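You operate a simulated robot arm through the tools that you are given. There is no shell and no other tool.

You run a simulated robot arm. Do the job below in one go: nothing can be reset, and whatever is moved stays where it is left.

## Task
Put things in order on the dresser top. At the end: the grey tumbler is on the tray; the blue toothbrush stands where the red candle stood; the white bottle (marked "TILE") from the dresser top stands where the grey tumbler stood; the red candle from the dresser top is on the teal dish; whatever was shut is shut again. Leave all else as you found it, and nothing knocked over. Set down upright: grey tumbler, candle.

Only the result counts: the job must be done as asked and must still hold three seconds after the hand-in. Knocking over, shifting, dropping, spilling or breaking anything else fails it.

## Robot
A 6-joint arm with a two-finger parallel gripper, fixed in place. Base frame: the origin is at the foot of the arm, x ahead of it, y to its left, z up; the work surface is at about z = 85. Units: cm, rad, N and s.
With the tool pointing down near the work surface it reaches from about 26 to 68 cm from the base axis. Its first joint turns from -1.152 to 1.152 rad. Payload 2.9 kg.
The tool frame sits at the grasp point between the pads (the TCP): z along the fingers, y along the line on which they close. The tips reach 3 cm beyond it. Largest opening 11 cm; finger width 2, thickness 1; the body of the gripper, 4.8 by 11.2 cm, starts 5.5 cm behind the TCP.
Orientation is that of the tool frame in the base frame, as a unit quaternion [w, x, y, z]. With the fingers straight down and closing along the base's y, the tool's x points along the base's -x, its y along +y and its z along -z.

## Interface
- The arm moves only by the tool servo_tool. Its argument "rows" is a list of rows, each a list of 2 entries, a list of its own where there are three numbers: the shift along the tool's x, y, z in units of 100 mm (1.0 is 100 mm), then the turn, a rotation vector about the tool's x, y, z in units of 60 degrees (1.0 is 60 degrees). In form: [[[x, y, z], [ax, ay, az]], ...]. A call has 1 to 20 rows; each row is the pose to reach, as a shift and turn from the pose commanded when the call began, along the tool's axes at that moment. "fingers" is the opening, from 0 (shut) to 1 (fully open), set as the call begins (left out, the last holds). A call with a number of a shift or a turn outside -1 to 1 is refused whole. Each row takes 0.2 s and may step no farther than 5 cm and 0.15 rad from the row before; otherwise, or with a gripper value out of range, the whole call is refused. Where a pose cannot be reached the arm comes as near as it can. A force on the tool above 40 N (or 10 N above the force at the start of the call, whichever is more), or a blocked arm, ends the call early, and 0.2 s more pass. The fingers move at their own pace (about 10.8 cm/s each) and stop on an object; they squeeze with about 25 N. The grip force told is the motor's: it shows also when the fingers shut on nothing. Time passes only in rows, and 0.2 s behind the last, so rows that repeat a pose let the fingers close. It gives the time, the measured TCP pose, the force on the tool (base axes), the opening and the grip force at its end, in the units of the frame above (readings bear some noise), with the torque about the TCP (base axes, N m) and any sound that the robot's microphone picked up.
- Cameras (640 x 400 px; columns grow to the right, rows downward): "scene" is fixed at [7.51, 43.51, 137.88]; the picture's right is [-0.75, -0.66, 0.00], its down [-0.40, 0.46, -0.79] and it looks along [0.52, -0.60, -0.61] (base axes); focal length 218 px, centre (320, 200). "wrist" rides on the gripper at [7.2, 1.7, -10.3] in the tool frame; the picture's right is [-0.23, 0.97, 0.00], its down [-0.76, -0.18, -0.62] and it looks along [-0.61, -0.14, 0.78] (tool axes); focal length 222 px, centre (320, 200). There is no depth. A picture from a camera that has moved, and an enlarged one, comes with that camera's place and axes in the base frame and with its lens.
- grab_frame(camera): a new picture of that camera. No time passes.
- enlarge(camera, box): a new picture of the part [left, top, right, bottom] of that camera's present view, enlarged. No time passes.
- close_job(): hands the job in; it is judged then, once.

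Nothing tells you positions but the pictures and the camera data. Unless the task says otherwise, let go and move clear before handing in.

The tools are called as a command line: name --argument value ..., lists and objects as JSON in quotes. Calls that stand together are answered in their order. servo_tool: Moves the arm, as the interface text tells. Its arguments: {"type":"object","properties":{"rows":{"type":"array"},"fingers":{"type":"number"}},"required":["rows"]} The other tools are called the same way: grab_frame (camera) takes a picture; enlarge (camera, box) takes an enlarged picture of a part of a camera's view; close_job () hands the job in.

At the start:

```text
time_s: 0.0
position: [36.76, -15.69, 111.97]
tool_rot: [0.0, 0.0, 1.0, 0.0]
contact_force: [0.3, -0.7, 0.2]
moment: [-0.02, 0.02, -0.01]
grip_width: 11.02
finger_force: 0.0
```

scene: 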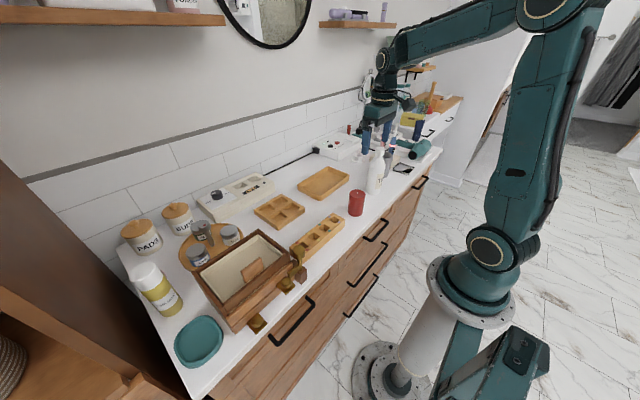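
wrist: 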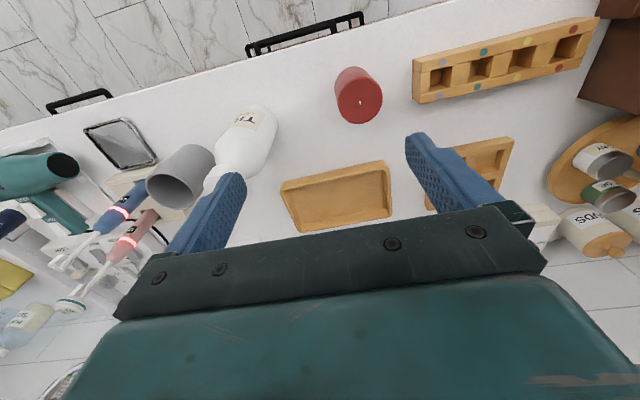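

I see the dresser top with a wooden box at the left, trays in the middle, the red candle, a white bottle, a grey tumbler and toothbrushes near the gripper. I'll take enlarged views before planning any motion.

enlarge --camera "scene" --box '[300, 60, 480, 220]'

enlarge --camera "scene" --box '[100, 160, 380, 380]'

enlarge --camera "wrist" --box '[0, 80, 280, 360]'

enlarge --camera "wrist" --box '[260, 20, 640, 260]'

```text
2.50 times, centred on (390, 140) of scene
camera zoom: at [7.51, 43.51, 137.88], right [-0.75, -0.66, 0.0], down [-0.4, 0.46, -0.79], along [0.52, -0.6, -0.61], focal length 545 px, centre (145, 350)
```

zoom: 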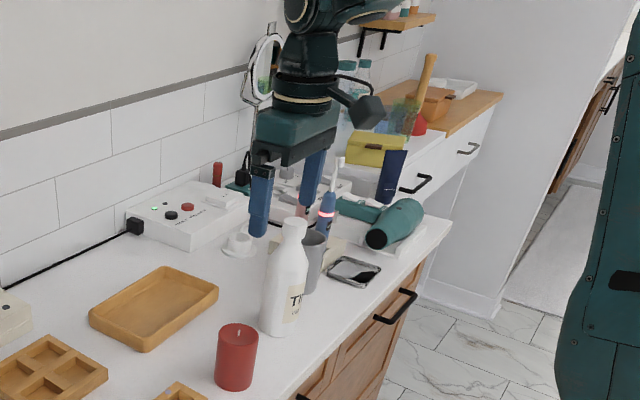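

```text
1.82 times, centred on (240, 270) of scene
camera zoom: at [7.51, 43.51, 137.88], right [-0.75, -0.66, 0.0], down [-0.4, 0.46, -0.79], along [0.52, -0.6, -0.61], focal length 397 px, centre (466, 73)
```

zoom: 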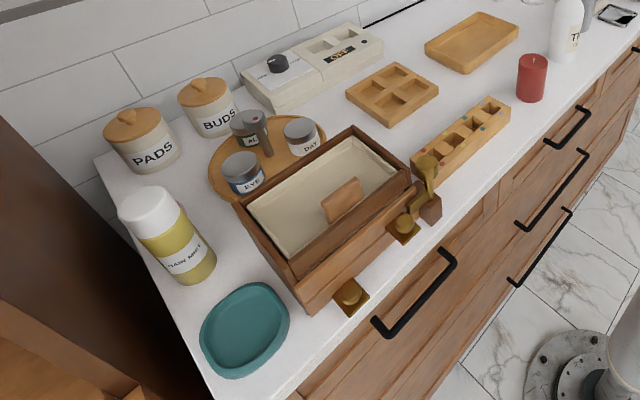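

```text
1.43 times, centred on (140, 220) of wrist
camera zoom: at [29.45, -14.26, 122.34], right [0.23, 0.97, 0.0], down [0.76, -0.18, 0.62], along [0.61, -0.14, -0.78], focal length 317 px, centre (577, 171)
```

zoom: 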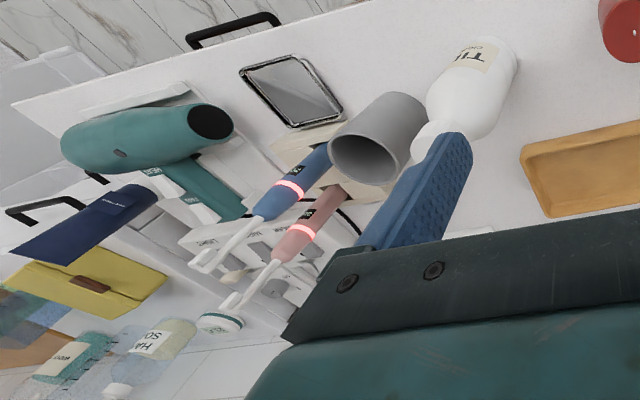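

```text
1.67 times, centred on (450, 140) of wrist
camera zoom: at [29.45, -14.26, 122.34], right [0.23, 0.97, 0.0], down [0.76, -0.18, 0.62], along [0.61, -0.14, -0.78], focal length 370 px, centre (103, 300)
```

zoom: 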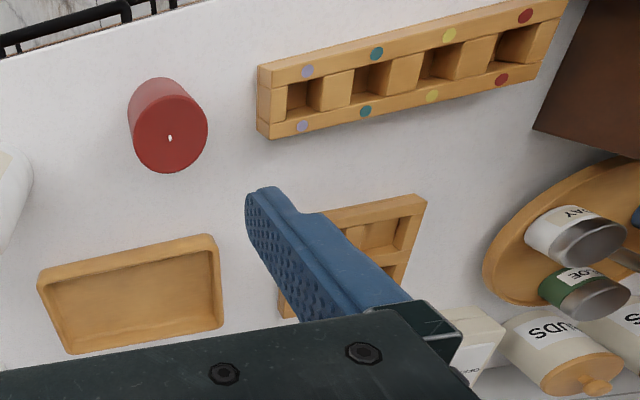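

The candle is at about (38, -11), the white bottle near (40, -30), with the tumbler behind it and the toothbrushes near (42, -43). I'll raise the arm and move toward -y for a better look.

servo_tool --rows '[[[0, 0, -0.3], [0, 0, 0]], [[0, -0.2, -0.6], [0, 0, 0]], [[0, -0.5, -0.8], [0, 0, 0]], [[0, -0.8, -1.0], [0, 0, 0]], [[0, -1.0, -1.0], [0, 0, 0]]]' --fingers 1

grab_frame --camera "wrist"

grab_frame --camera "scene"

```text
time_s: 1.2
position: [36.68, -25.71, 122.22]
tool_rot: [0.0, 0.0, 1.0, 0.0]
contact_force: [0.0, -0.4, 0.0]
moment: [0.02, -0.05, 0.03]
grip_width: 11.0
finger_force: 0.0
```

```text
taken
camera wrist: at [29.52, -24.27, 132.49], right [0.23, 0.97, 0.0], down [0.76, -0.18, 0.62], along [0.61, -0.14, -0.78], focal length 222 px, centre (320, 200)
```

wrist: 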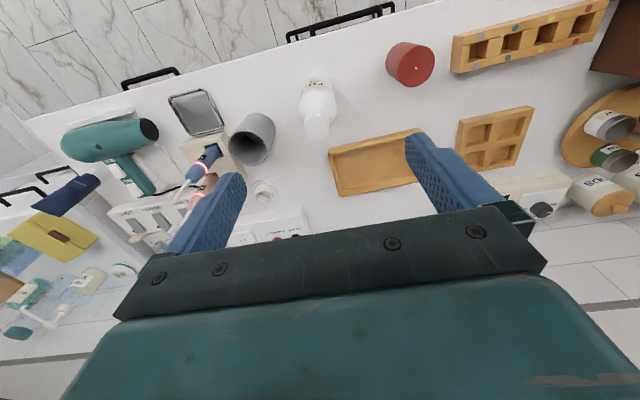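

```text
taken
```

scene: 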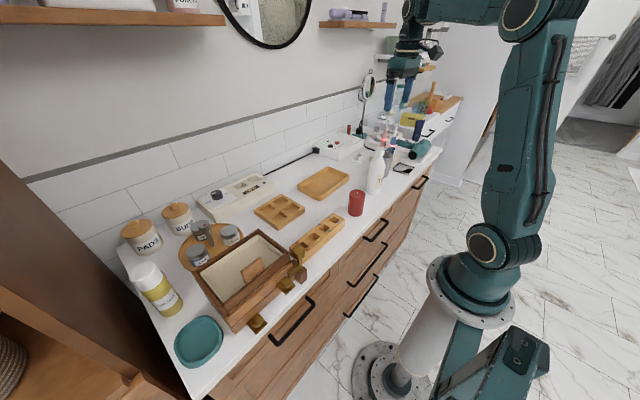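

enlarge --camera "wrist" --box '[40, 70, 300, 270]'

enlarge --camera "wrist" --box '[150, 70, 350, 220]'

enlarge --camera "scene" --box '[340, 60, 470, 210]'

enlarge --camera "scene" --box '[360, 90, 440, 170]'

```text
2.00 times, centred on (170, 170) of wrist
camera zoom: at [29.52, -24.27, 132.49], right [0.23, 0.97, 0.0], down [0.76, -0.18, 0.62], along [0.61, -0.14, -0.78], focal length 444 px, centre (620, 260)
```

zoom: 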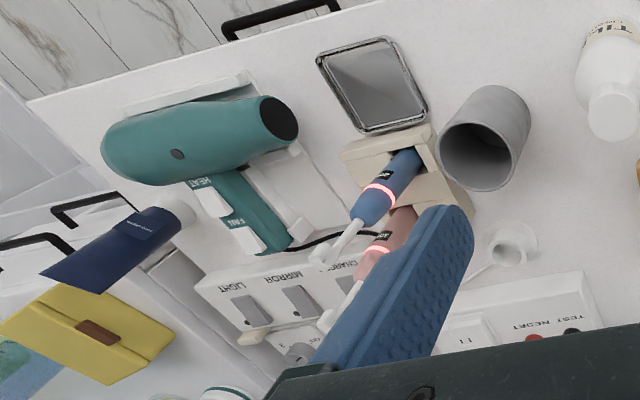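

```text
2.67 times, centred on (250, 145) of wrist
camera zoom: at [29.52, -24.27, 132.49], right [0.23, 0.97, 0.0], down [0.76, -0.18, 0.62], along [0.61, -0.14, -0.78], focal length 592 px, centre (507, 347)
```

zoom: 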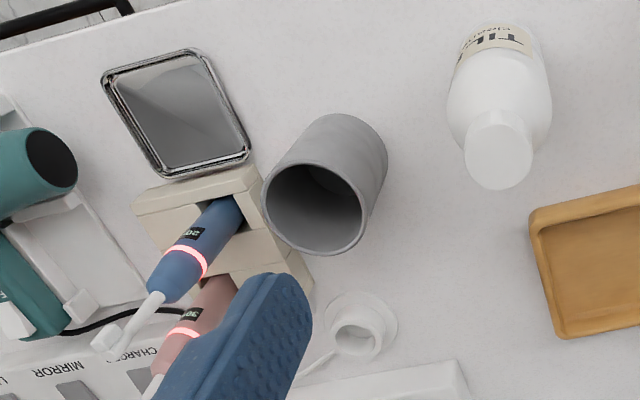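

```text
2.67 times, centred on (405, 135) of scene
camera zoom: at [7.51, 43.51, 137.88], right [-0.75, -0.66, 0.0], down [-0.4, 0.46, -0.79], along [0.52, -0.6, -0.61], focal length 582 px, centre (93, 373)
```

zoom: 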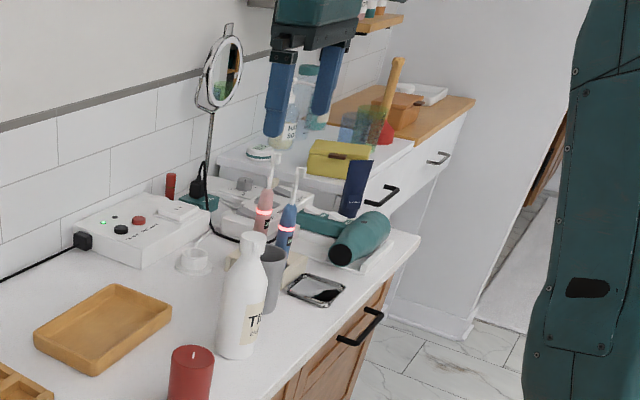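

```text
5.00 times, centred on (400, 130) of scene
camera zoom: at [7.51, 43.51, 137.88], right [-0.75, -0.66, 0.0], down [-0.4, 0.46, -0.79], along [0.52, -0.6, -0.61], focal length 1091 px, centre (-80, 550)
```

zoom: 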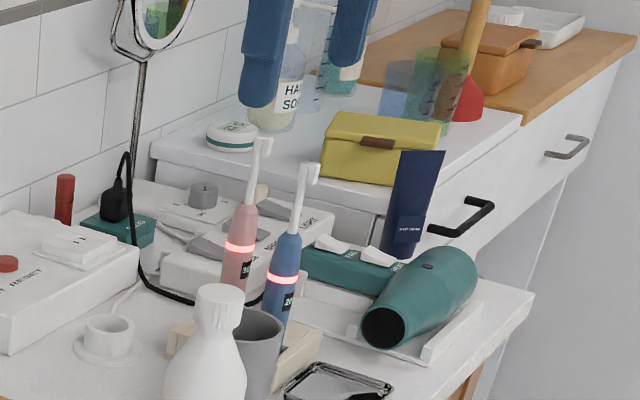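

The toothbrushes stand in a beige holder beyond the tumbler, which is at about (44, -41) with its top near z 95. I'll shift farther toward -y for a clearer view of that cluster.

servo_tool --rows '[[[0.1, -0.3, 0], [0, 0, 0]], [[0.2, -0.6, 0], [0, 0, 0]], [[0.4, -0.9, 0], [0, 0, 0]], [[0.5, -1.0, 0], [0, 0, 0]]]'

servo_tool --rows '[[[0, -0.3, 0], [0, 0, 0]], [[0, -0.6, 0], [0, 0, 0]], [[0, -0.8, 0], [0, 0, 0]]]'

grab_frame --camera "wrist"

enlarge --camera "scene" --box '[360, 90, 440, 170]'

```text
time_s: 2.2
position: [31.57, -35.86, 122.19]
tool_rot: [0.0, 0.0, 1.0, 0.001]
contact_force: [0.1, 0.4, -0.3]
moment: [-0.03, -0.02, 0.0]
grip_width: 11.01
finger_force: 0.0
```

```text
time_s: 3.0
position: [31.51, -43.87, 122.06]
tool_rot: [0.0, 0.0, 1.0, 0.0]
contact_force: [-0.8, -0.1, 0.1]
moment: [0.01, 0.0, -0.01]
grip_width: 11.02
finger_force: 0.0
```

```text
taken
camera wrist: at [24.32, -42.3, 132.42], right [0.23, 0.97, 0.0], down [0.76, -0.18, 0.62], along [0.61, -0.14, -0.78], focal length 222 px, centre (320, 200)
```

wrist: 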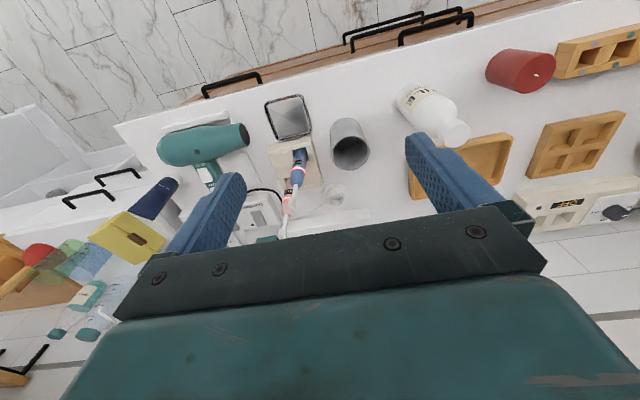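

```text
5.00 times, centred on (400, 130) of scene
camera zoom: at [7.51, 43.51, 137.88], right [-0.75, -0.66, 0.0], down [-0.4, 0.46, -0.79], along [0.52, -0.6, -0.61], focal length 1091 px, centre (-80, 550)
```

zoom: 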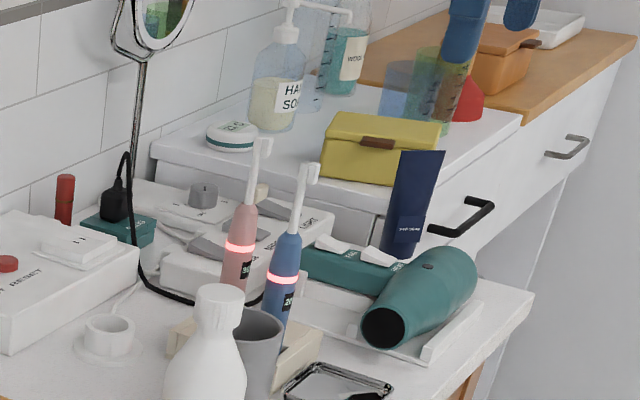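

enlarge --camera "wrist" --box '[240, 80, 400, 240]'

enlarge --camera "wrist" --box '[140, 70, 480, 230]'

```text
2.50 times, centred on (320, 160) of wrist
camera zoom: at [24.32, -42.3, 132.42], right [0.23, 0.97, 0.0], down [0.76, -0.18, 0.62], along [0.61, -0.14, -0.78], focal length 555 px, centre (320, 300)
```

zoom: 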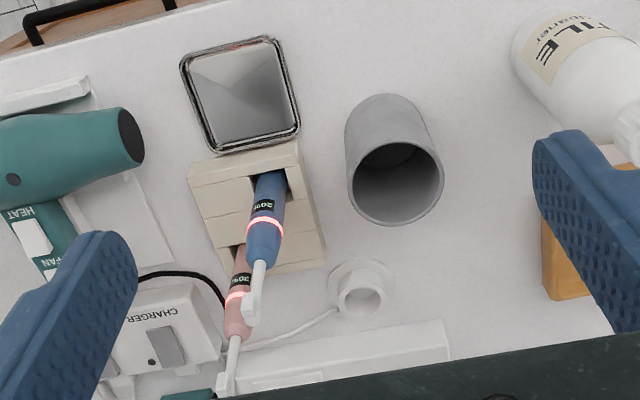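

```text
1.88 times, centred on (310, 150) of wrist
camera zoom: at [24.32, -42.3, 132.42], right [0.23, 0.97, 0.0], down [0.76, -0.18, 0.62], along [0.61, -0.14, -0.78], focal length 418 px, centre (339, 294)
```

zoom: 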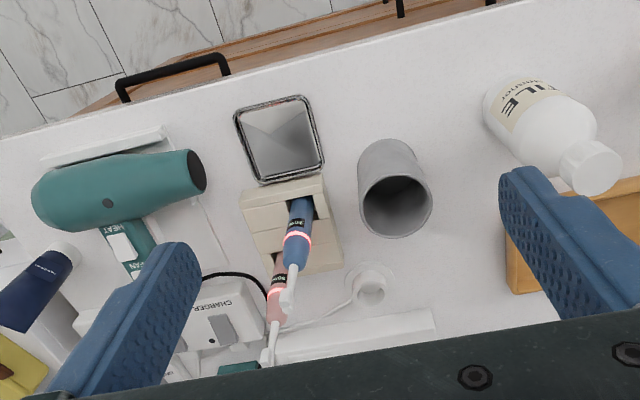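

The tumbler stands at about (44, -41) with free space around it, and the tray is centred near (58.7, -17.5). I'll position the gripper above the tumbler first and check the alignment.

servo_tool --rows '[[[-0.3, 0.1, 0.1], [0, 0, 0]], [[-0.6, 0.2, 0.2], [0, 0, 0]], [[-0.9, 0.29, 0.3], [0, 0, 0]], [[-1.0, 0.29, 0.4], [0, 0, 0]]]' --fingers 0.86

servo_tool --rows '[[[-0.15, 0, 0.3], [0, 0, 0]], [[-0.25, 0, 0.6], [0, 0, 0]]]'

grab_frame --camera "wrist"

enlarge --camera "scene" --box '[340, 60, 460, 180]'

```text
time_s: 4.0
position: [41.69, -40.72, 117.93]
tool_rot: [0.0, 0.0, 1.0, 0.0]
contact_force: [1.0, -0.2, -0.2]
moment: [-0.01, 0.03, -0.02]
grip_width: 9.44
finger_force: 0.0
```

```text
time_s: 4.6
position: [43.93, -40.87, 112.17]
tool_rot: [0.0, -0.001, 1.0, -0.001]
contact_force: [0.1, 0.0, 0.0]
moment: [0.01, 0.0, 0.03]
grip_width: 9.46
finger_force: 0.0
```

```text
taken
camera wrist: at [36.79, -39.34, 122.41], right [0.23, 0.97, 0.0], down [0.76, -0.18, 0.62], along [0.61, -0.14, -0.78], focal length 222 px, centre (320, 200)
```

wrist: 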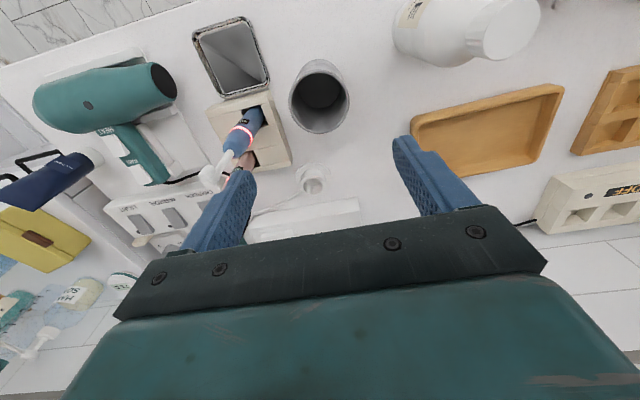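

```text
3.33 times, centred on (400, 120) of scene
camera zoom: at [7.51, 43.51, 137.87], right [-0.75, -0.66, 0.0], down [-0.4, 0.46, -0.79], along [0.52, -0.6, -0.61], focal length 727 px, centre (53, 467)
```

zoom: 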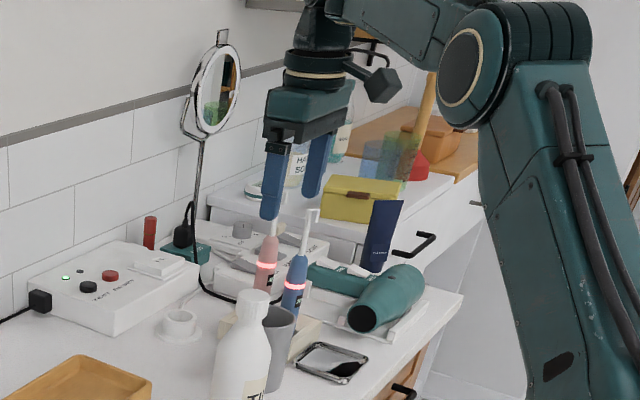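

enlarge --camera "wrist" --box '[190, 20, 390, 220]'

enlarge --camera "wrist" --box '[180, 60, 280, 200]'

```text
2.00 times, centred on (290, 120) of wrist
camera zoom: at [36.79, -39.34, 122.41], right [0.23, 0.97, 0.0], down [0.76, -0.18, 0.62], along [0.61, -0.14, -0.78], focal length 444 px, centre (380, 360)
```

zoom: 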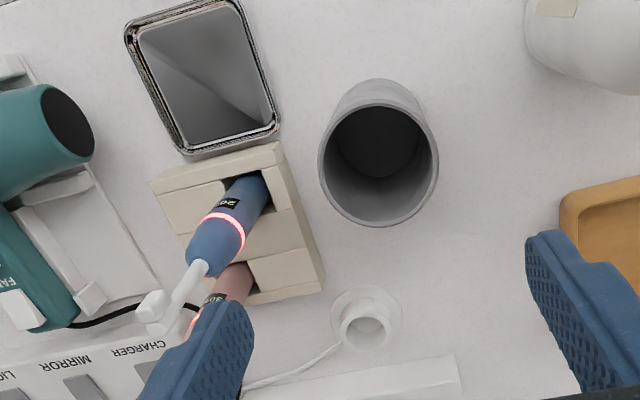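

```text
2.86 times, centred on (230, 130) of wrist
camera zoom: at [36.79, -39.34, 122.41], right [0.23, 0.97, 0.0], down [0.76, -0.18, 0.62], along [0.61, -0.14, -0.78], focal length 635 px, centre (577, 400)
```

zoom: 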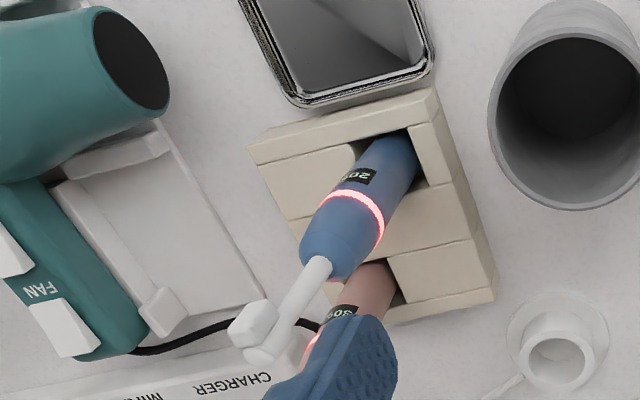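

The tumbler's centre is confirmed at about (44.0, -41.1), with the holder edge at y ≈ -47.2. I'll lower with the opening at 8.4 cm and grip it around the outside.

servo_tool --rows '[[[0, -0.02, 0.3], [0, 0, 0]], [[0, -0.02, 0.6], [0, 0, 0]], [[0, -0.02, 0.9], [0, 0, 0]], [[0, -0.02, 1.0], [0, 0, 0]]]' --fingers 0.765

grab_frame --camera "wrist"

enlarge --camera "scene" --box '[340, 60, 460, 180]'

```text
time_s: 5.6
position: [44.2, -41.16, 102.03]
tool_rot: [0.0, 0.0, 1.0, 0.0]
contact_force: [0.4, 1.0, -0.7]
moment: [0.0, -0.02, 0.01]
grip_width: 8.43
finger_force: 0.0
```

```text
taken
camera wrist: at [36.99, -39.55, 112.28], right [0.23, 0.97, 0.0], down [0.76, -0.18, 0.62], along [0.61, -0.14, -0.78], focal length 222 px, centre (320, 200)
```

wrist: 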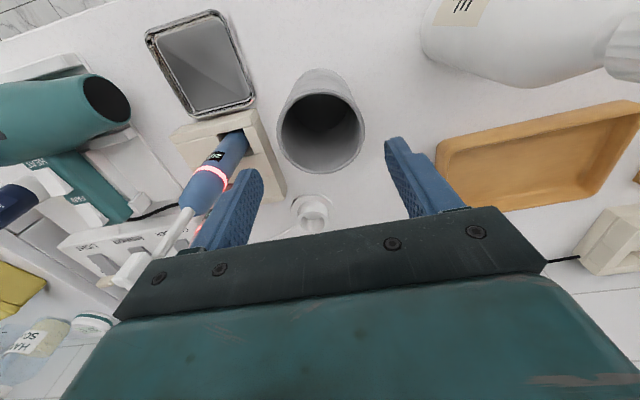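

```text
3.33 times, centred on (400, 120) of scene
camera zoom: at [7.51, 43.51, 137.88], right [-0.75, -0.66, 0.0], down [-0.4, 0.46, -0.79], along [0.52, -0.6, -0.61], focal length 727 px, centre (53, 467)
```

zoom: 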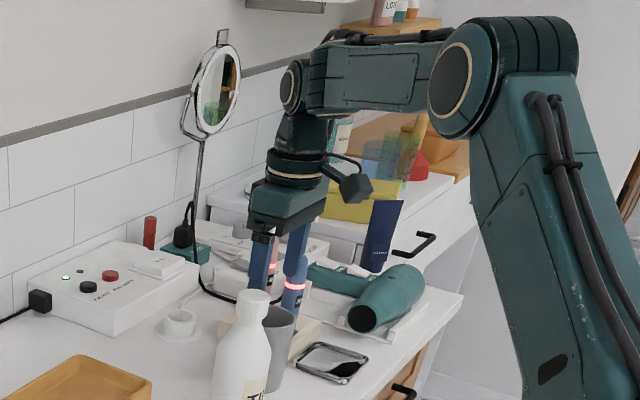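

Aligned above the tumbler. I'll lower to about z 92.5 and then close.

servo_tool --rows '[[[0.02, 0.01, 0.25], [0, 0, 0]], [[0.03, 0.01, 0.5], [0, 0, 0]], [[0.03, 0.01, 0.75], [0, 0, 0]], [[0.03, 0.01, 0.95], [0, 0, 0]], [[0.03, 0.01, 0.95], [0, 0, 0]]]'

servo_tool --rows '[[[0, 0, 0], [0, 0, 0]], [[0, 0, 0], [0, 0, 0]], [[0, 0, 0], [0, 0, 0]]]' --fingers 0.55

grab_frame --camera "wrist"

```text
time_s: 6.8
position: [43.77, -40.96, 92.53]
tool_rot: [0.0, 0.0, 1.0, 0.0]
contact_force: [-0.2, 0.0, 0.9]
moment: [0.0, -0.02, 0.0]
grip_width: 8.43
finger_force: 0.0
```

```text
time_s: 7.6
position: [43.77, -41.06, 92.68]
tool_rot: [0.0, 0.0, 1.0, 0.0]
contact_force: [-0.5, 0.4, -1.2]
moment: [-0.01, -0.01, -0.03]
grip_width: 6.69
finger_force: 25.1
```

```text
taken
camera wrist: at [36.62, -39.43, 102.87], right [0.23, 0.97, 0.0], down [0.76, -0.18, 0.62], along [0.61, -0.14, -0.78], focal length 222 px, centre (320, 200)
```

wrist: 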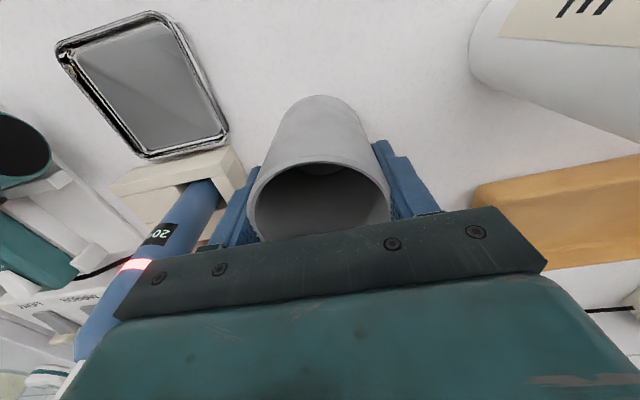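

The tumbler is gripped at 6.7 cm. I'll zoom in to pin down its exact spot before lifting.

enlarge --camera "wrist" --box '[220, 80, 420, 260]'

enlarge --camera "scene" --box '[370, 90, 430, 190]'

```text
2.22 times, centred on (320, 170) of wrist
camera zoom: at [36.62, -39.43, 102.87], right [0.23, 0.97, 0.0], down [0.76, -0.18, 0.62], along [0.61, -0.14, -0.78], focal length 494 px, centre (320, 267)
```

zoom: 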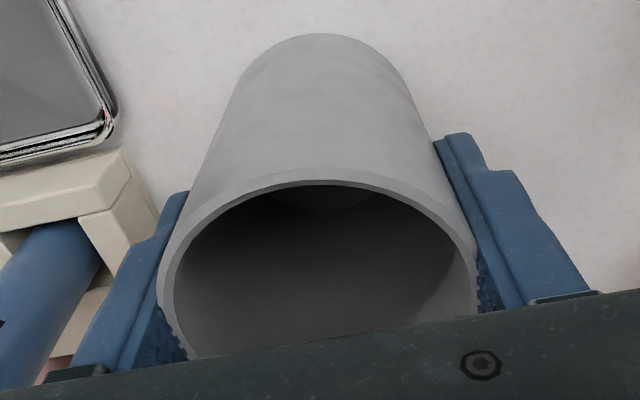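

```text
4.00 times, centred on (400, 140) of scene
camera zoom: at [7.51, 43.51, 137.88], right [-0.75, -0.66, 0.0], down [-0.4, 0.46, -0.79], along [0.52, -0.6, -0.61], focal length 873 px, centre (0, 440)
```

zoom: 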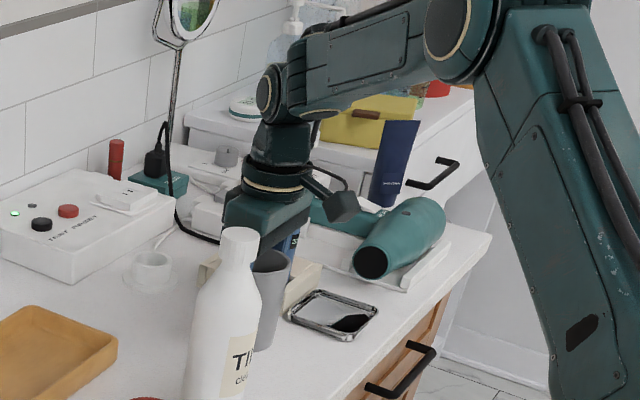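

The tumbler's spot is about (43.9, -41.1). I'll lift it straight up.

servo_tool --rows '[[[0, 0, -0.1], [0, 0, 0]], [[0, 0, -0.3], [0, 0, 0]], [[0, 0, -0.5], [0, 0, 0]], [[0, 0, -0.75], [0, 0, 0]], [[0, 0, -1.0], [0, 0, 0]]]'

servo_tool --rows '[[[0, 0, -0.25], [0, 0, 0]], [[0, 0, -0.5], [0, 0, 0]], [[-0.15, 0.2, -0.5], [0, 0, 0]], [[-0.35, 0.5, -0.5], [0, 0, 0]], [[-0.55, 0.8, -0.5], [0, 0, 0]], [[-0.7, 1.0, -0.5], [0, 0, 0]]]'

grab_frame --camera "scene"

grab_frame --camera "wrist"

```text
time_s: 8.8
position: [43.75, -40.88, 102.53]
tool_rot: [0.0, -0.001, 1.0, -0.001]
contact_force: [0.0, 0.2, -0.6]
moment: [0.01, 0.0, 0.02]
grip_width: 6.67
finger_force: 25.1
```

```text
time_s: 10.2
position: [50.85, -30.95, 107.62]
tool_rot: [0.0, -0.001, 1.0, 0.0]
contact_force: [-0.2, 0.4, -0.3]
moment: [-0.02, 0.0, -0.01]
grip_width: 6.68
finger_force: 24.7
```

```text
taken
```

scene: 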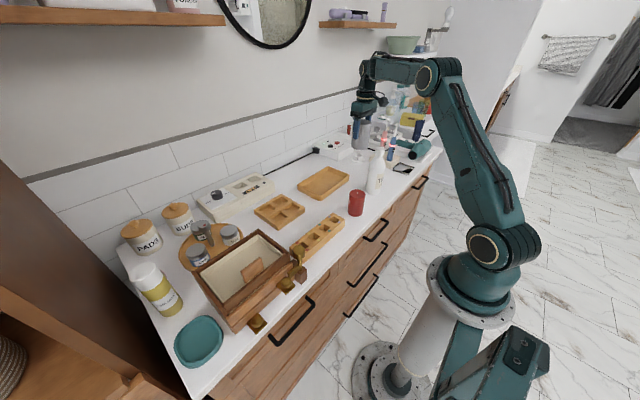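

```text
taken
camera wrist: at [43.67, -29.38, 117.97], right [0.23, 0.97, 0.0], down [0.76, -0.18, 0.62], along [0.61, -0.14, -0.78], focal length 222 px, centre (320, 200)
```

wrist: 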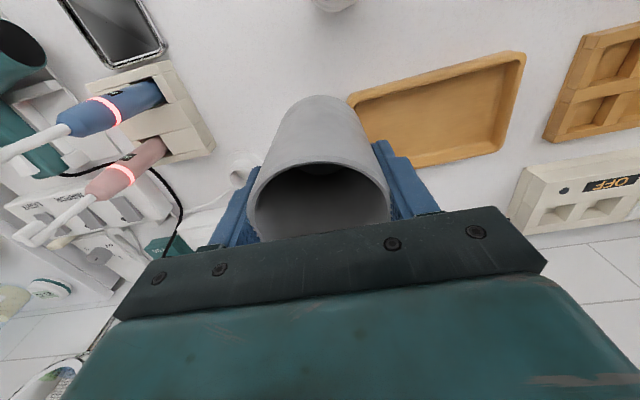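

The tumbler is held steady and the tray spans roughly x 52–66, y -27 to -6. I'll move over its middle and descend gently.

servo_tool --rows '[[[-0.15, 0.25, 0], [0, 0, 0]], [[-0.3, 0.5, 0], [0, 0, 0]], [[-0.5, 0.75, 0], [0, 0, 0]], [[-0.65, 1.0, 0], [0, 0, 0]]]'

servo_tool --rows '[[[0, 0.2, 0], [0, 0, 0]], [[0, 0.4, 0.1], [0, 0, 0]], [[0, 0.4, 0.4], [0, 0, 0]], [[0, 0.4, 0.7], [0, 0, 0]], [[0, 0.4, 1.0], [0, 0, 0]]]'

grab_frame --camera "wrist"

enlarge --camera "scene" --box '[260, 100, 420, 220]'

```text
time_s: 11.2
position: [57.26, -21.01, 107.61]
tool_rot: [0.001, 0.0, 1.0, -0.001]
contact_force: [-0.3, -0.3, -0.5]
moment: [-0.02, 0.03, 0.02]
grip_width: 6.62
finger_force: 25.2
```

```text
time_s: 12.4
position: [57.29, -16.93, 97.6]
tool_rot: [0.0, -0.001, 1.0, 0.0]
contact_force: [0.0, 0.0, -1.2]
moment: [0.0, 0.04, -0.04]
grip_width: 6.67
finger_force: 25.2
```

```text
taken
camera wrist: at [50.12, -15.46, 107.89], right [0.23, 0.97, 0.0], down [0.76, -0.18, 0.62], along [0.61, -0.14, -0.78], focal length 222 px, centre (320, 200)
```

wrist: 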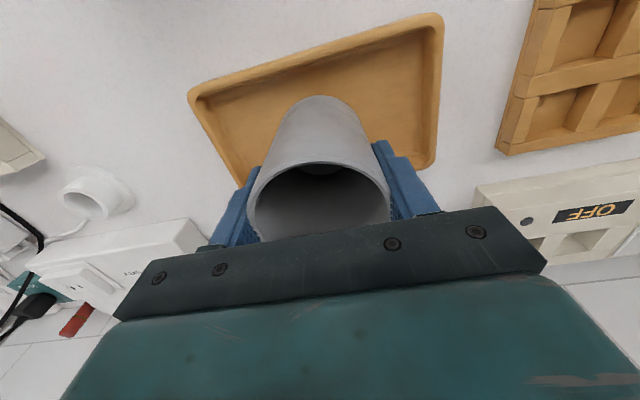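

```text
3.33 times, centred on (340, 160) of scene
camera zoom: at [7.51, 43.51, 137.88], right [-0.75, -0.66, 0.0], down [-0.4, 0.46, -0.79], along [0.52, -0.6, -0.61], focal length 727 px, centre (253, 333)
```

zoom: 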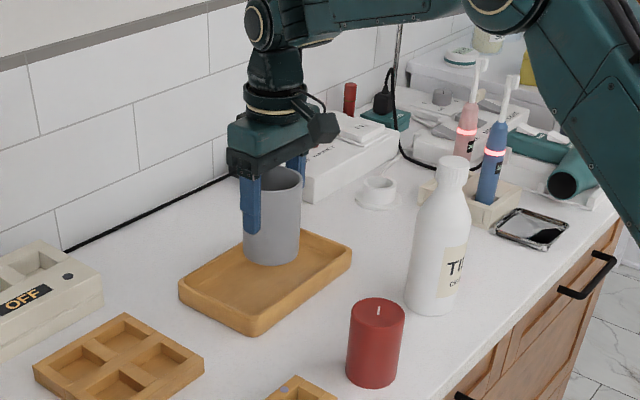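

The tumbler is over the tray. I'll shift about 1 cm farther from the base to centre it, then lower slowly until contact.

servo_tool --rows '[[[-0.1, 0, 0.1], [0, 0, 0]], [[-0.1, 0, 0.2], [0, 0, 0]], [[-0.1, 0, 0.28], [0, 0, 0]], [[-0.1, 0, 0.32], [0, 0, 0]]]'

servo_tool --rows '[[[0, 0, 0.02], [0, 0, 0]], [[0, 0, 0.04], [0, 0, 0]], [[0, 0, 0.06], [0, 0, 0]], [[0, 0, 0.07], [0, 0, 0]]]'

grab_frame --camera "wrist"

enlarge --camera "scene" --box '[280, 120, 380, 220]'

```text
time_s: 13.4
position: [58.32, -17.05, 94.31]
tool_rot: [0.0, 0.0, 1.0, 0.0]
contact_force: [0.0, 0.3, -0.8]
moment: [-0.01, -0.03, 0.01]
grip_width: 6.65
finger_force: 24.6
```

```text
time_s: 14.4
position: [58.33, -16.94, 93.59]
tool_rot: [0.0, -0.001, 1.0, -0.001]
contact_force: [-0.3, -0.1, -1.7]
moment: [0.02, 0.01, 0.0]
grip_width: 6.65
finger_force: 25.2
```

```text
taken
camera wrist: at [51.16, -15.44, 103.93], right [0.23, 0.97, 0.0], down [0.76, -0.18, 0.62], along [0.61, -0.14, -0.78], focal length 222 px, centre (320, 200)
```

wrist: 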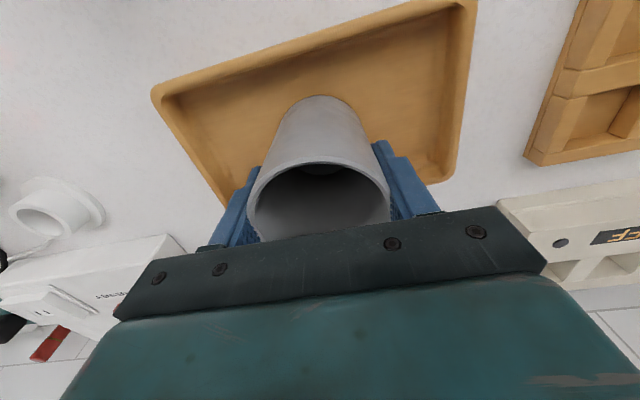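

```text
4.00 times, centred on (330, 170) of scene
camera zoom: at [7.51, 43.51, 137.88], right [-0.75, -0.66, 0.0], down [-0.4, 0.46, -0.79], along [0.52, -0.6, -0.61], focal length 873 px, centre (280, 320)
```

zoom: 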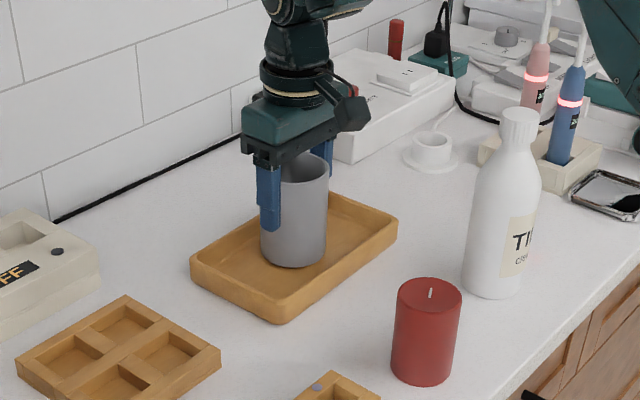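

servo_tool --rows '[[[0, 0, 0.01], [0, 0, 0]], [[0, 0, 0.02], [0, 0, 0]], [[0, 0, 0.03], [0, 0, 0]]]'

servo_tool --rows '[[[0, 0, 0.01], [0, 0, 0]], [[0, 0, 0.02], [0, 0, 0]]]'

```text
time_s: 15.2
position: [58.49, -16.88, 93.39]
tool_rot: [0.0, 0.0, 1.0, 0.0]
contact_force: [0.0, -0.3, 0.0]
moment: [0.01, -0.04, -0.01]
grip_width: 6.63
finger_force: 24.9
```

```text
time_s: 15.8
position: [58.33, -16.86, 93.17]
tool_rot: [0.001, 0.0, 1.0, 0.001]
contact_force: [0.1, 1.5, 6.0]
moment: [0.07, 0.22, -0.02]
grip_width: 6.67
finger_force: 24.7
```

Contact shows at z ≈ 93.2, so the tumbler is on the tray floor. I'll open slightly and rise straight up.

servo_tool --rows '[[[0, 0, 0], [0, 0, 0]], [[0, 0, 0], [0, 0, 0]]]' --fingers 0.8

servo_tool --rows '[[[0, 0, -0.2], [0, 0, 0]], [[0, 0, -0.5], [0, 0, 0]], [[0, 0, -0.8], [0, 0, 0]], [[0, 0, -1.0], [0, 0, 0]]]'

grab_frame --camera "wrist"

enlarge --camera "scene" --box '[280, 120, 420, 220]'

```text
time_s: 16.4
position: [58.36, -16.92, 93.08]
tool_rot: [-0.001, 0.0, 1.0, 0.0]
contact_force: [0.2, -0.3, 0.0]
moment: [0.02, -0.02, 0.0]
grip_width: 8.82
finger_force: 0.1
```

```text
time_s: 17.4
position: [58.2, -16.9, 103.26]
tool_rot: [0.0, 0.0, 1.0, -0.001]
contact_force: [-0.6, -0.6, 0.2]
moment: [0.02, 0.02, -0.04]
grip_width: 8.79
finger_force: 0.2
```

```text
taken
camera wrist: at [51.05, -15.38, 113.57], right [0.23, 0.97, 0.0], down [0.76, -0.18, 0.62], along [0.61, -0.14, -0.78], focal length 222 px, centre (320, 200)
```

wrist: 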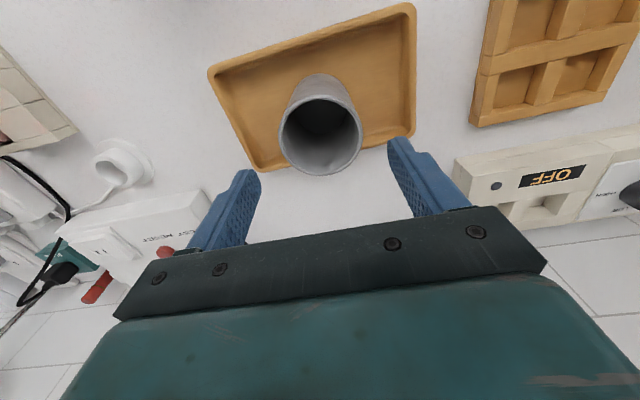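

```text
4.00 times, centred on (350, 170) of scene
camera zoom: at [7.51, 43.51, 137.88], right [-0.75, -0.66, 0.0], down [-0.4, 0.46, -0.79], along [0.52, -0.6, -0.61], focal length 873 px, centre (200, 320)
```

zoom: 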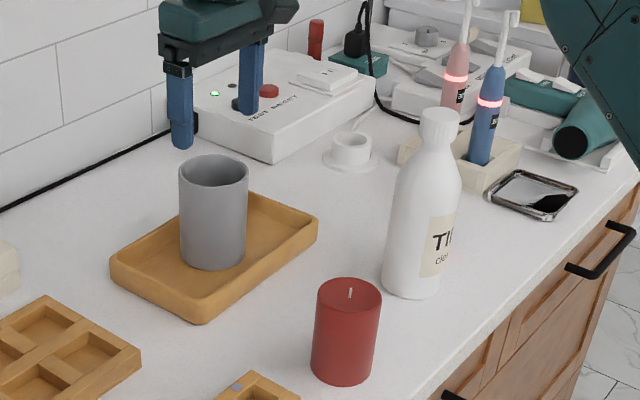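

The tumbler stands upright on the tray. Next I'll move above the candle at about (38, -11.3) to measure its spot from close up.

servo_tool --rows '[[[0, 0, -0.3], [0, 0, 0]], [[0, 0.1, -0.6], [0, 0, 0]], [[0.3, 0.3, -0.9], [0, 0, 0]], [[0.6, 0.4, -0.9], [0, 0, 0]], [[1.0, 0.54, -0.9], [0, 0, 0]]]'

servo_tool --rows '[[[0.4, 0, 0], [0, 0, 0]], [[0.8, 0, 0], [0, 0, 0]], [[1.0, 0, 0], [0, 0, 0]]]'

grab_frame --camera "wrist"

enlarge --camera "wrist" --box '[240, 40, 400, 200]'

enlarge --camera "scene" --box '[320, 160, 400, 240]'

```text
time_s: 18.6
position: [48.39, -11.49, 112.19]
tool_rot: [0.001, 0.0, 1.0, 0.0]
contact_force: [-0.6, 0.1, 0.4]
moment: [-0.03, -0.01, 0.01]
grip_width: 8.8
finger_force: 0.1
```

```text
time_s: 19.4
position: [38.41, -11.5, 111.98]
tool_rot: [0.0, 0.0, 1.0, 0.0]
contact_force: [-0.3, -0.2, 0.4]
moment: [-0.01, 0.03, -0.01]
grip_width: 8.78
finger_force: 0.1
```

```text
taken
camera wrist: at [31.21, -9.9, 122.36], right [0.23, 0.97, 0.0], down [0.76, -0.18, 0.62], along [0.61, -0.14, -0.78], focal length 222 px, centre (320, 200)
```

wrist: 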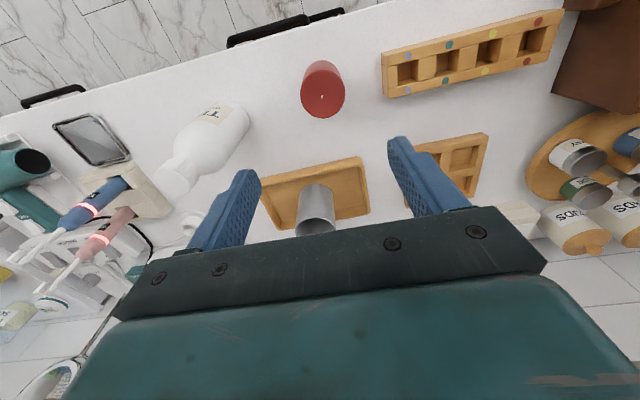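

```text
2.50 times, centred on (320, 120) of wrist
camera zoom: at [31.21, -9.9, 122.36], right [0.23, 0.97, 0.0], down [0.76, -0.18, 0.62], along [0.61, -0.14, -0.78], focal length 555 px, centre (320, 400)
```

zoom: 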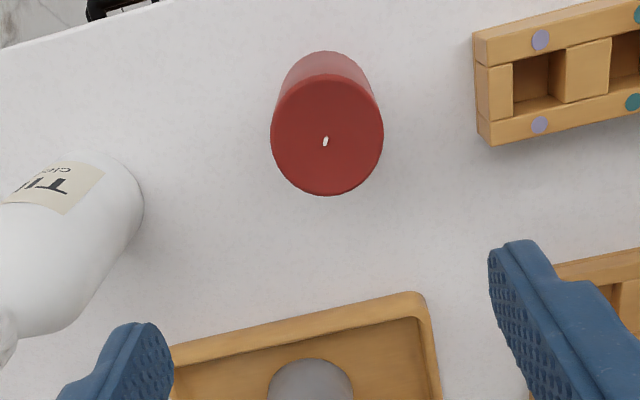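

```text
5.00 times, centred on (360, 200) of scene
camera zoom: at [7.51, 43.51, 137.88], right [-0.75, -0.66, 0.0], down [-0.4, 0.46, -0.79], along [0.52, -0.6, -0.61], focal length 1091 px, centre (120, 200)
```

zoom: 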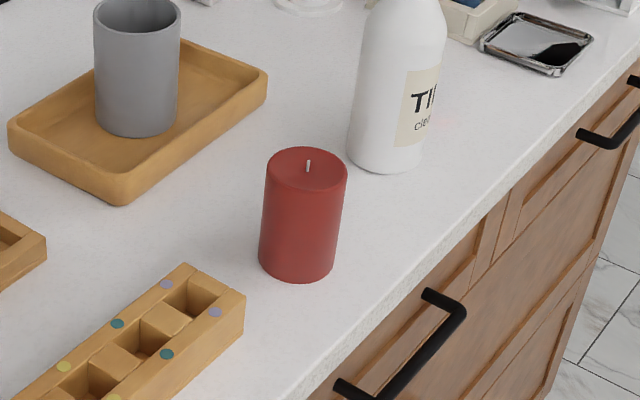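

The candle's centre comes out at about (37.9, -11.15), 9 cm tall and 5.3 cm wide. I'll descend and grip it.

servo_tool --rows '[[[0.05, 0.035, 0.3], [0, 0, 0]], [[0.05, 0.035, 0.6], [0, 0, 0]], [[0.05, 0.035, 0.9], [0, 0, 0]], [[0.05, 0.035, 1.0], [0, 0, 0]]]'

grab_frame --camera "wrist"

```text
time_s: 20.4
position: [37.95, -11.18, 102.04]
tool_rot: [0.0, 0.0, 1.0, 0.0]
contact_force: [0.2, 0.2, 0.0]
moment: [-0.01, 0.0, 0.01]
grip_width: 8.79
finger_force: 0.1
```

```text
taken
camera wrist: at [30.8, -9.67, 112.35], right [0.23, 0.97, 0.0], down [0.76, -0.18, 0.62], along [0.61, -0.14, -0.78], focal length 222 px, centre (320, 200)
```

wrist: 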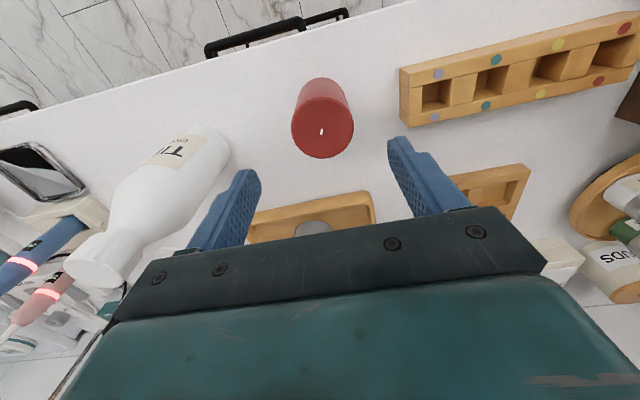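

servo_tool --rows '[[[0, 0, 0.3], [0, 0, 0]], [[0, 0, 0.6], [0, 0, 0]], [[0, 0, 0.85], [0, 0, 0]], [[0, 0, 1.0], [0, 0, 0]]]'

servo_tool --rows '[[[0, 0, 0.1], [0, 0, 0]], [[0, 0, 0.1], [0, 0, 0]]]'

servo_tool --rows '[[[0, 0, 0], [0, 0, 0]], [[0, 0, 0], [0, 0, 0]], [[0, 0, 0], [0, 0, 0]]]' --fingers 0.4

enlarge --camera "wrist" --box '[220, 60, 420, 260]'

```text
time_s: 21.4
position: [38.02, -11.2, 91.98]
tool_rot: [0.0, 0.001, 1.0, 0.0]
contact_force: [0.1, -0.1, -0.5]
moment: [-0.01, 0.01, -0.01]
grip_width: 8.8
finger_force: 0.1
```

```text
time_s: 22.0
position: [38.0, -11.22, 91.18]
tool_rot: [0.0, 0.0, 1.0, 0.001]
contact_force: [0.3, 0.6, 0.3]
moment: [0.03, -0.01, -0.03]
grip_width: 8.78
finger_force: 0.0
```

```text
time_s: 22.8
position: [37.86, -11.29, 91.04]
tool_rot: [0.0, 0.0, 1.0, 0.0]
contact_force: [-0.7, 0.3, 0.3]
moment: [-0.01, -0.01, 0.03]
grip_width: 5.54
finger_force: 25.0
```

```text
2.00 times, centred on (320, 160) of wrist
camera zoom: at [30.71, -9.7, 101.4], right [0.23, 0.97, 0.0], down [0.76, -0.18, 0.62], along [0.61, -0.14, -0.78], focal length 444 px, centre (320, 280)
```

zoom: 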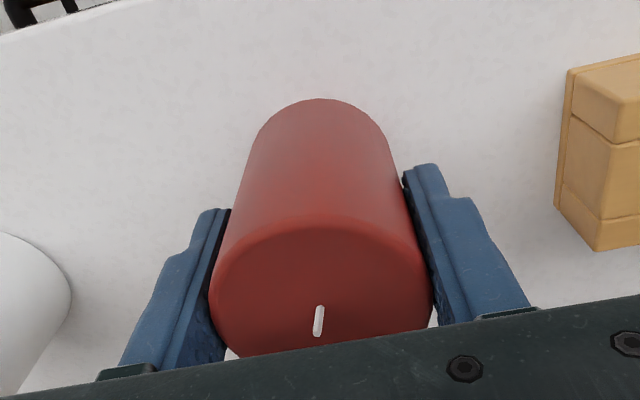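

The candle is gripped (5.5 cm); its spot is about (38.0, -11.25). I'll lift it high and carry it toward the dish at +y.

servo_tool --rows '[[[0, 0, -0.1], [0, 0, 0]], [[0, 0, -0.3], [0, 0, 0]], [[0, 0, -0.6], [0, 0, 0]], [[0, 0, -1.0], [0, 0, 0]]]'

servo_tool --rows '[[[0, 0, -0.3], [0, 0, 0]], [[0, 0, -0.6], [0, 0, 0]], [[0, 0.2, -1.0], [0, 0, 0]], [[0, 0.6, -1.0], [0, 0, 0]], [[0, 1.0, -1.0], [0, 0, 0]]]'

servo_tool --rows '[[[0, 0.35, 0], [0, 0, 0]], [[0, 0.7, 0], [0, 0, 0]], [[0, 1.0, 0], [0, 0, 0]]]'

grab_frame --camera "scene"

grab_frame --camera "wrist"

```text
time_s: 23.8
position: [37.86, -11.28, 101.03]
tool_rot: [0.0, 0.0, 1.0, 0.0]
contact_force: [0.5, -0.5, -1.8]
moment: [0.02, -0.01, 0.0]
grip_width: 5.54
finger_force: 24.9
```

```text
time_s: 25.0
position: [37.85, -1.35, 111.16]
tool_rot: [0.0, 0.0, 1.0, -0.001]
contact_force: [0.2, 0.5, -1.8]
moment: [-0.02, -0.01, 0.0]
grip_width: 5.54
finger_force: 25.3
```

```text
time_s: 25.8
position: [37.92, 8.86, 111.04]
tool_rot: [0.0, 0.0, 1.0, 0.0]
contact_force: [-0.8, 0.5, -2.2]
moment: [-0.03, -0.02, 0.04]
grip_width: 5.55
finger_force: 25.0
```

```text
taken
```

scene: 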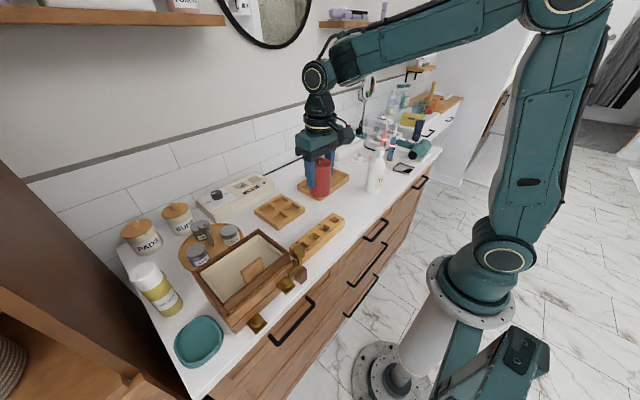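

```text
taken
camera wrist: at [30.72, 10.36, 121.39], right [0.23, 0.97, 0.0], down [0.76, -0.18, 0.62], along [0.61, -0.14, -0.78], focal length 222 px, centre (320, 200)
```

wrist: 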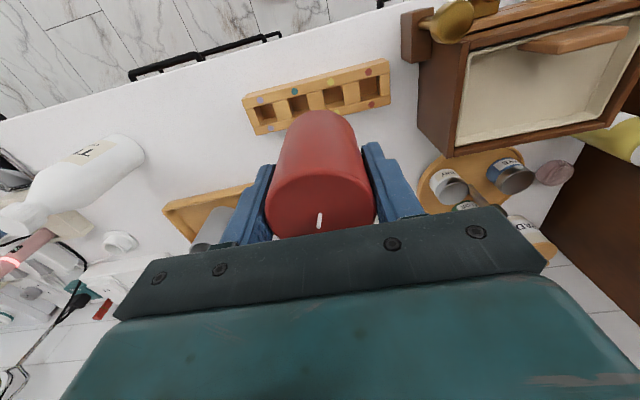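

servo_tool --rows '[[[0, 0.35, 0], [0, 0, 0]], [[0, 0.7, -0.1], [0, 0, 0]], [[0, 1.0, -0.2], [0, 0, 0]]]'

servo_tool --rows '[[[0, 0.35, 0], [0, 0, 0]], [[0, 0.7, 0], [0, 0, 0]], [[0, 1.0, 0], [0, 0, 0]]]'

grab_frame --camera "scene"

grab_frame --camera "wrist"

```text
time_s: 26.6
position: [37.87, 18.82, 113.47]
tool_rot: [-0.001, 0.0, 1.0, 0.0]
contact_force: [-0.2, 0.5, -0.6]
moment: [0.05, 0.0, 0.0]
grip_width: 5.55
finger_force: 24.9
```

```text
time_s: 27.4
position: [37.84, 28.72, 113.09]
tool_rot: [0.0, 0.0, 1.0, 0.0]
contact_force: [-0.8, 0.3, -2.2]
moment: [0.0, -0.03, -0.01]
grip_width: 5.55
finger_force: 25.0
```

```text
taken
```

scene: 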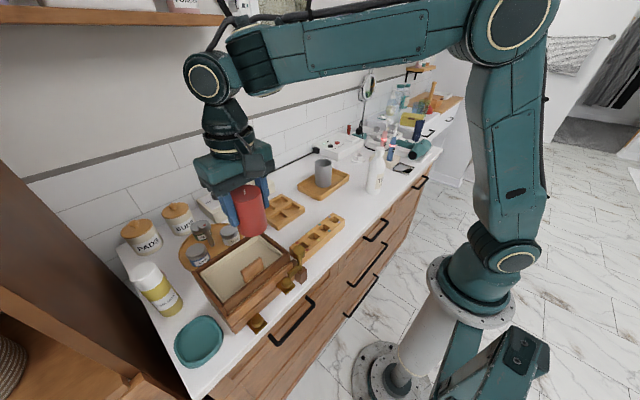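

```text
taken
camera wrist: at [30.63, 30.42, 123.53], right [0.23, 0.97, 0.0], down [0.76, -0.18, 0.62], along [0.61, -0.14, -0.78], focal length 222 px, centre (320, 200)
```

wrist: 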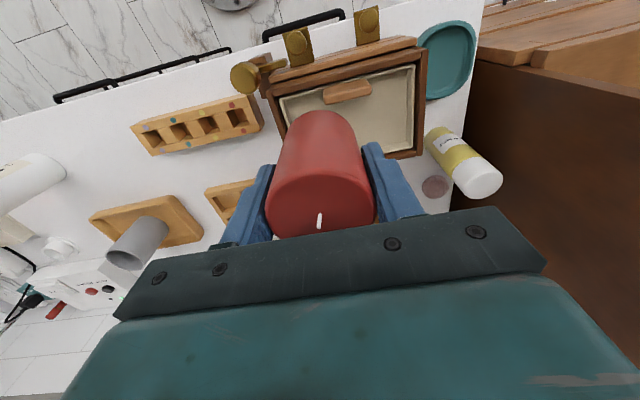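

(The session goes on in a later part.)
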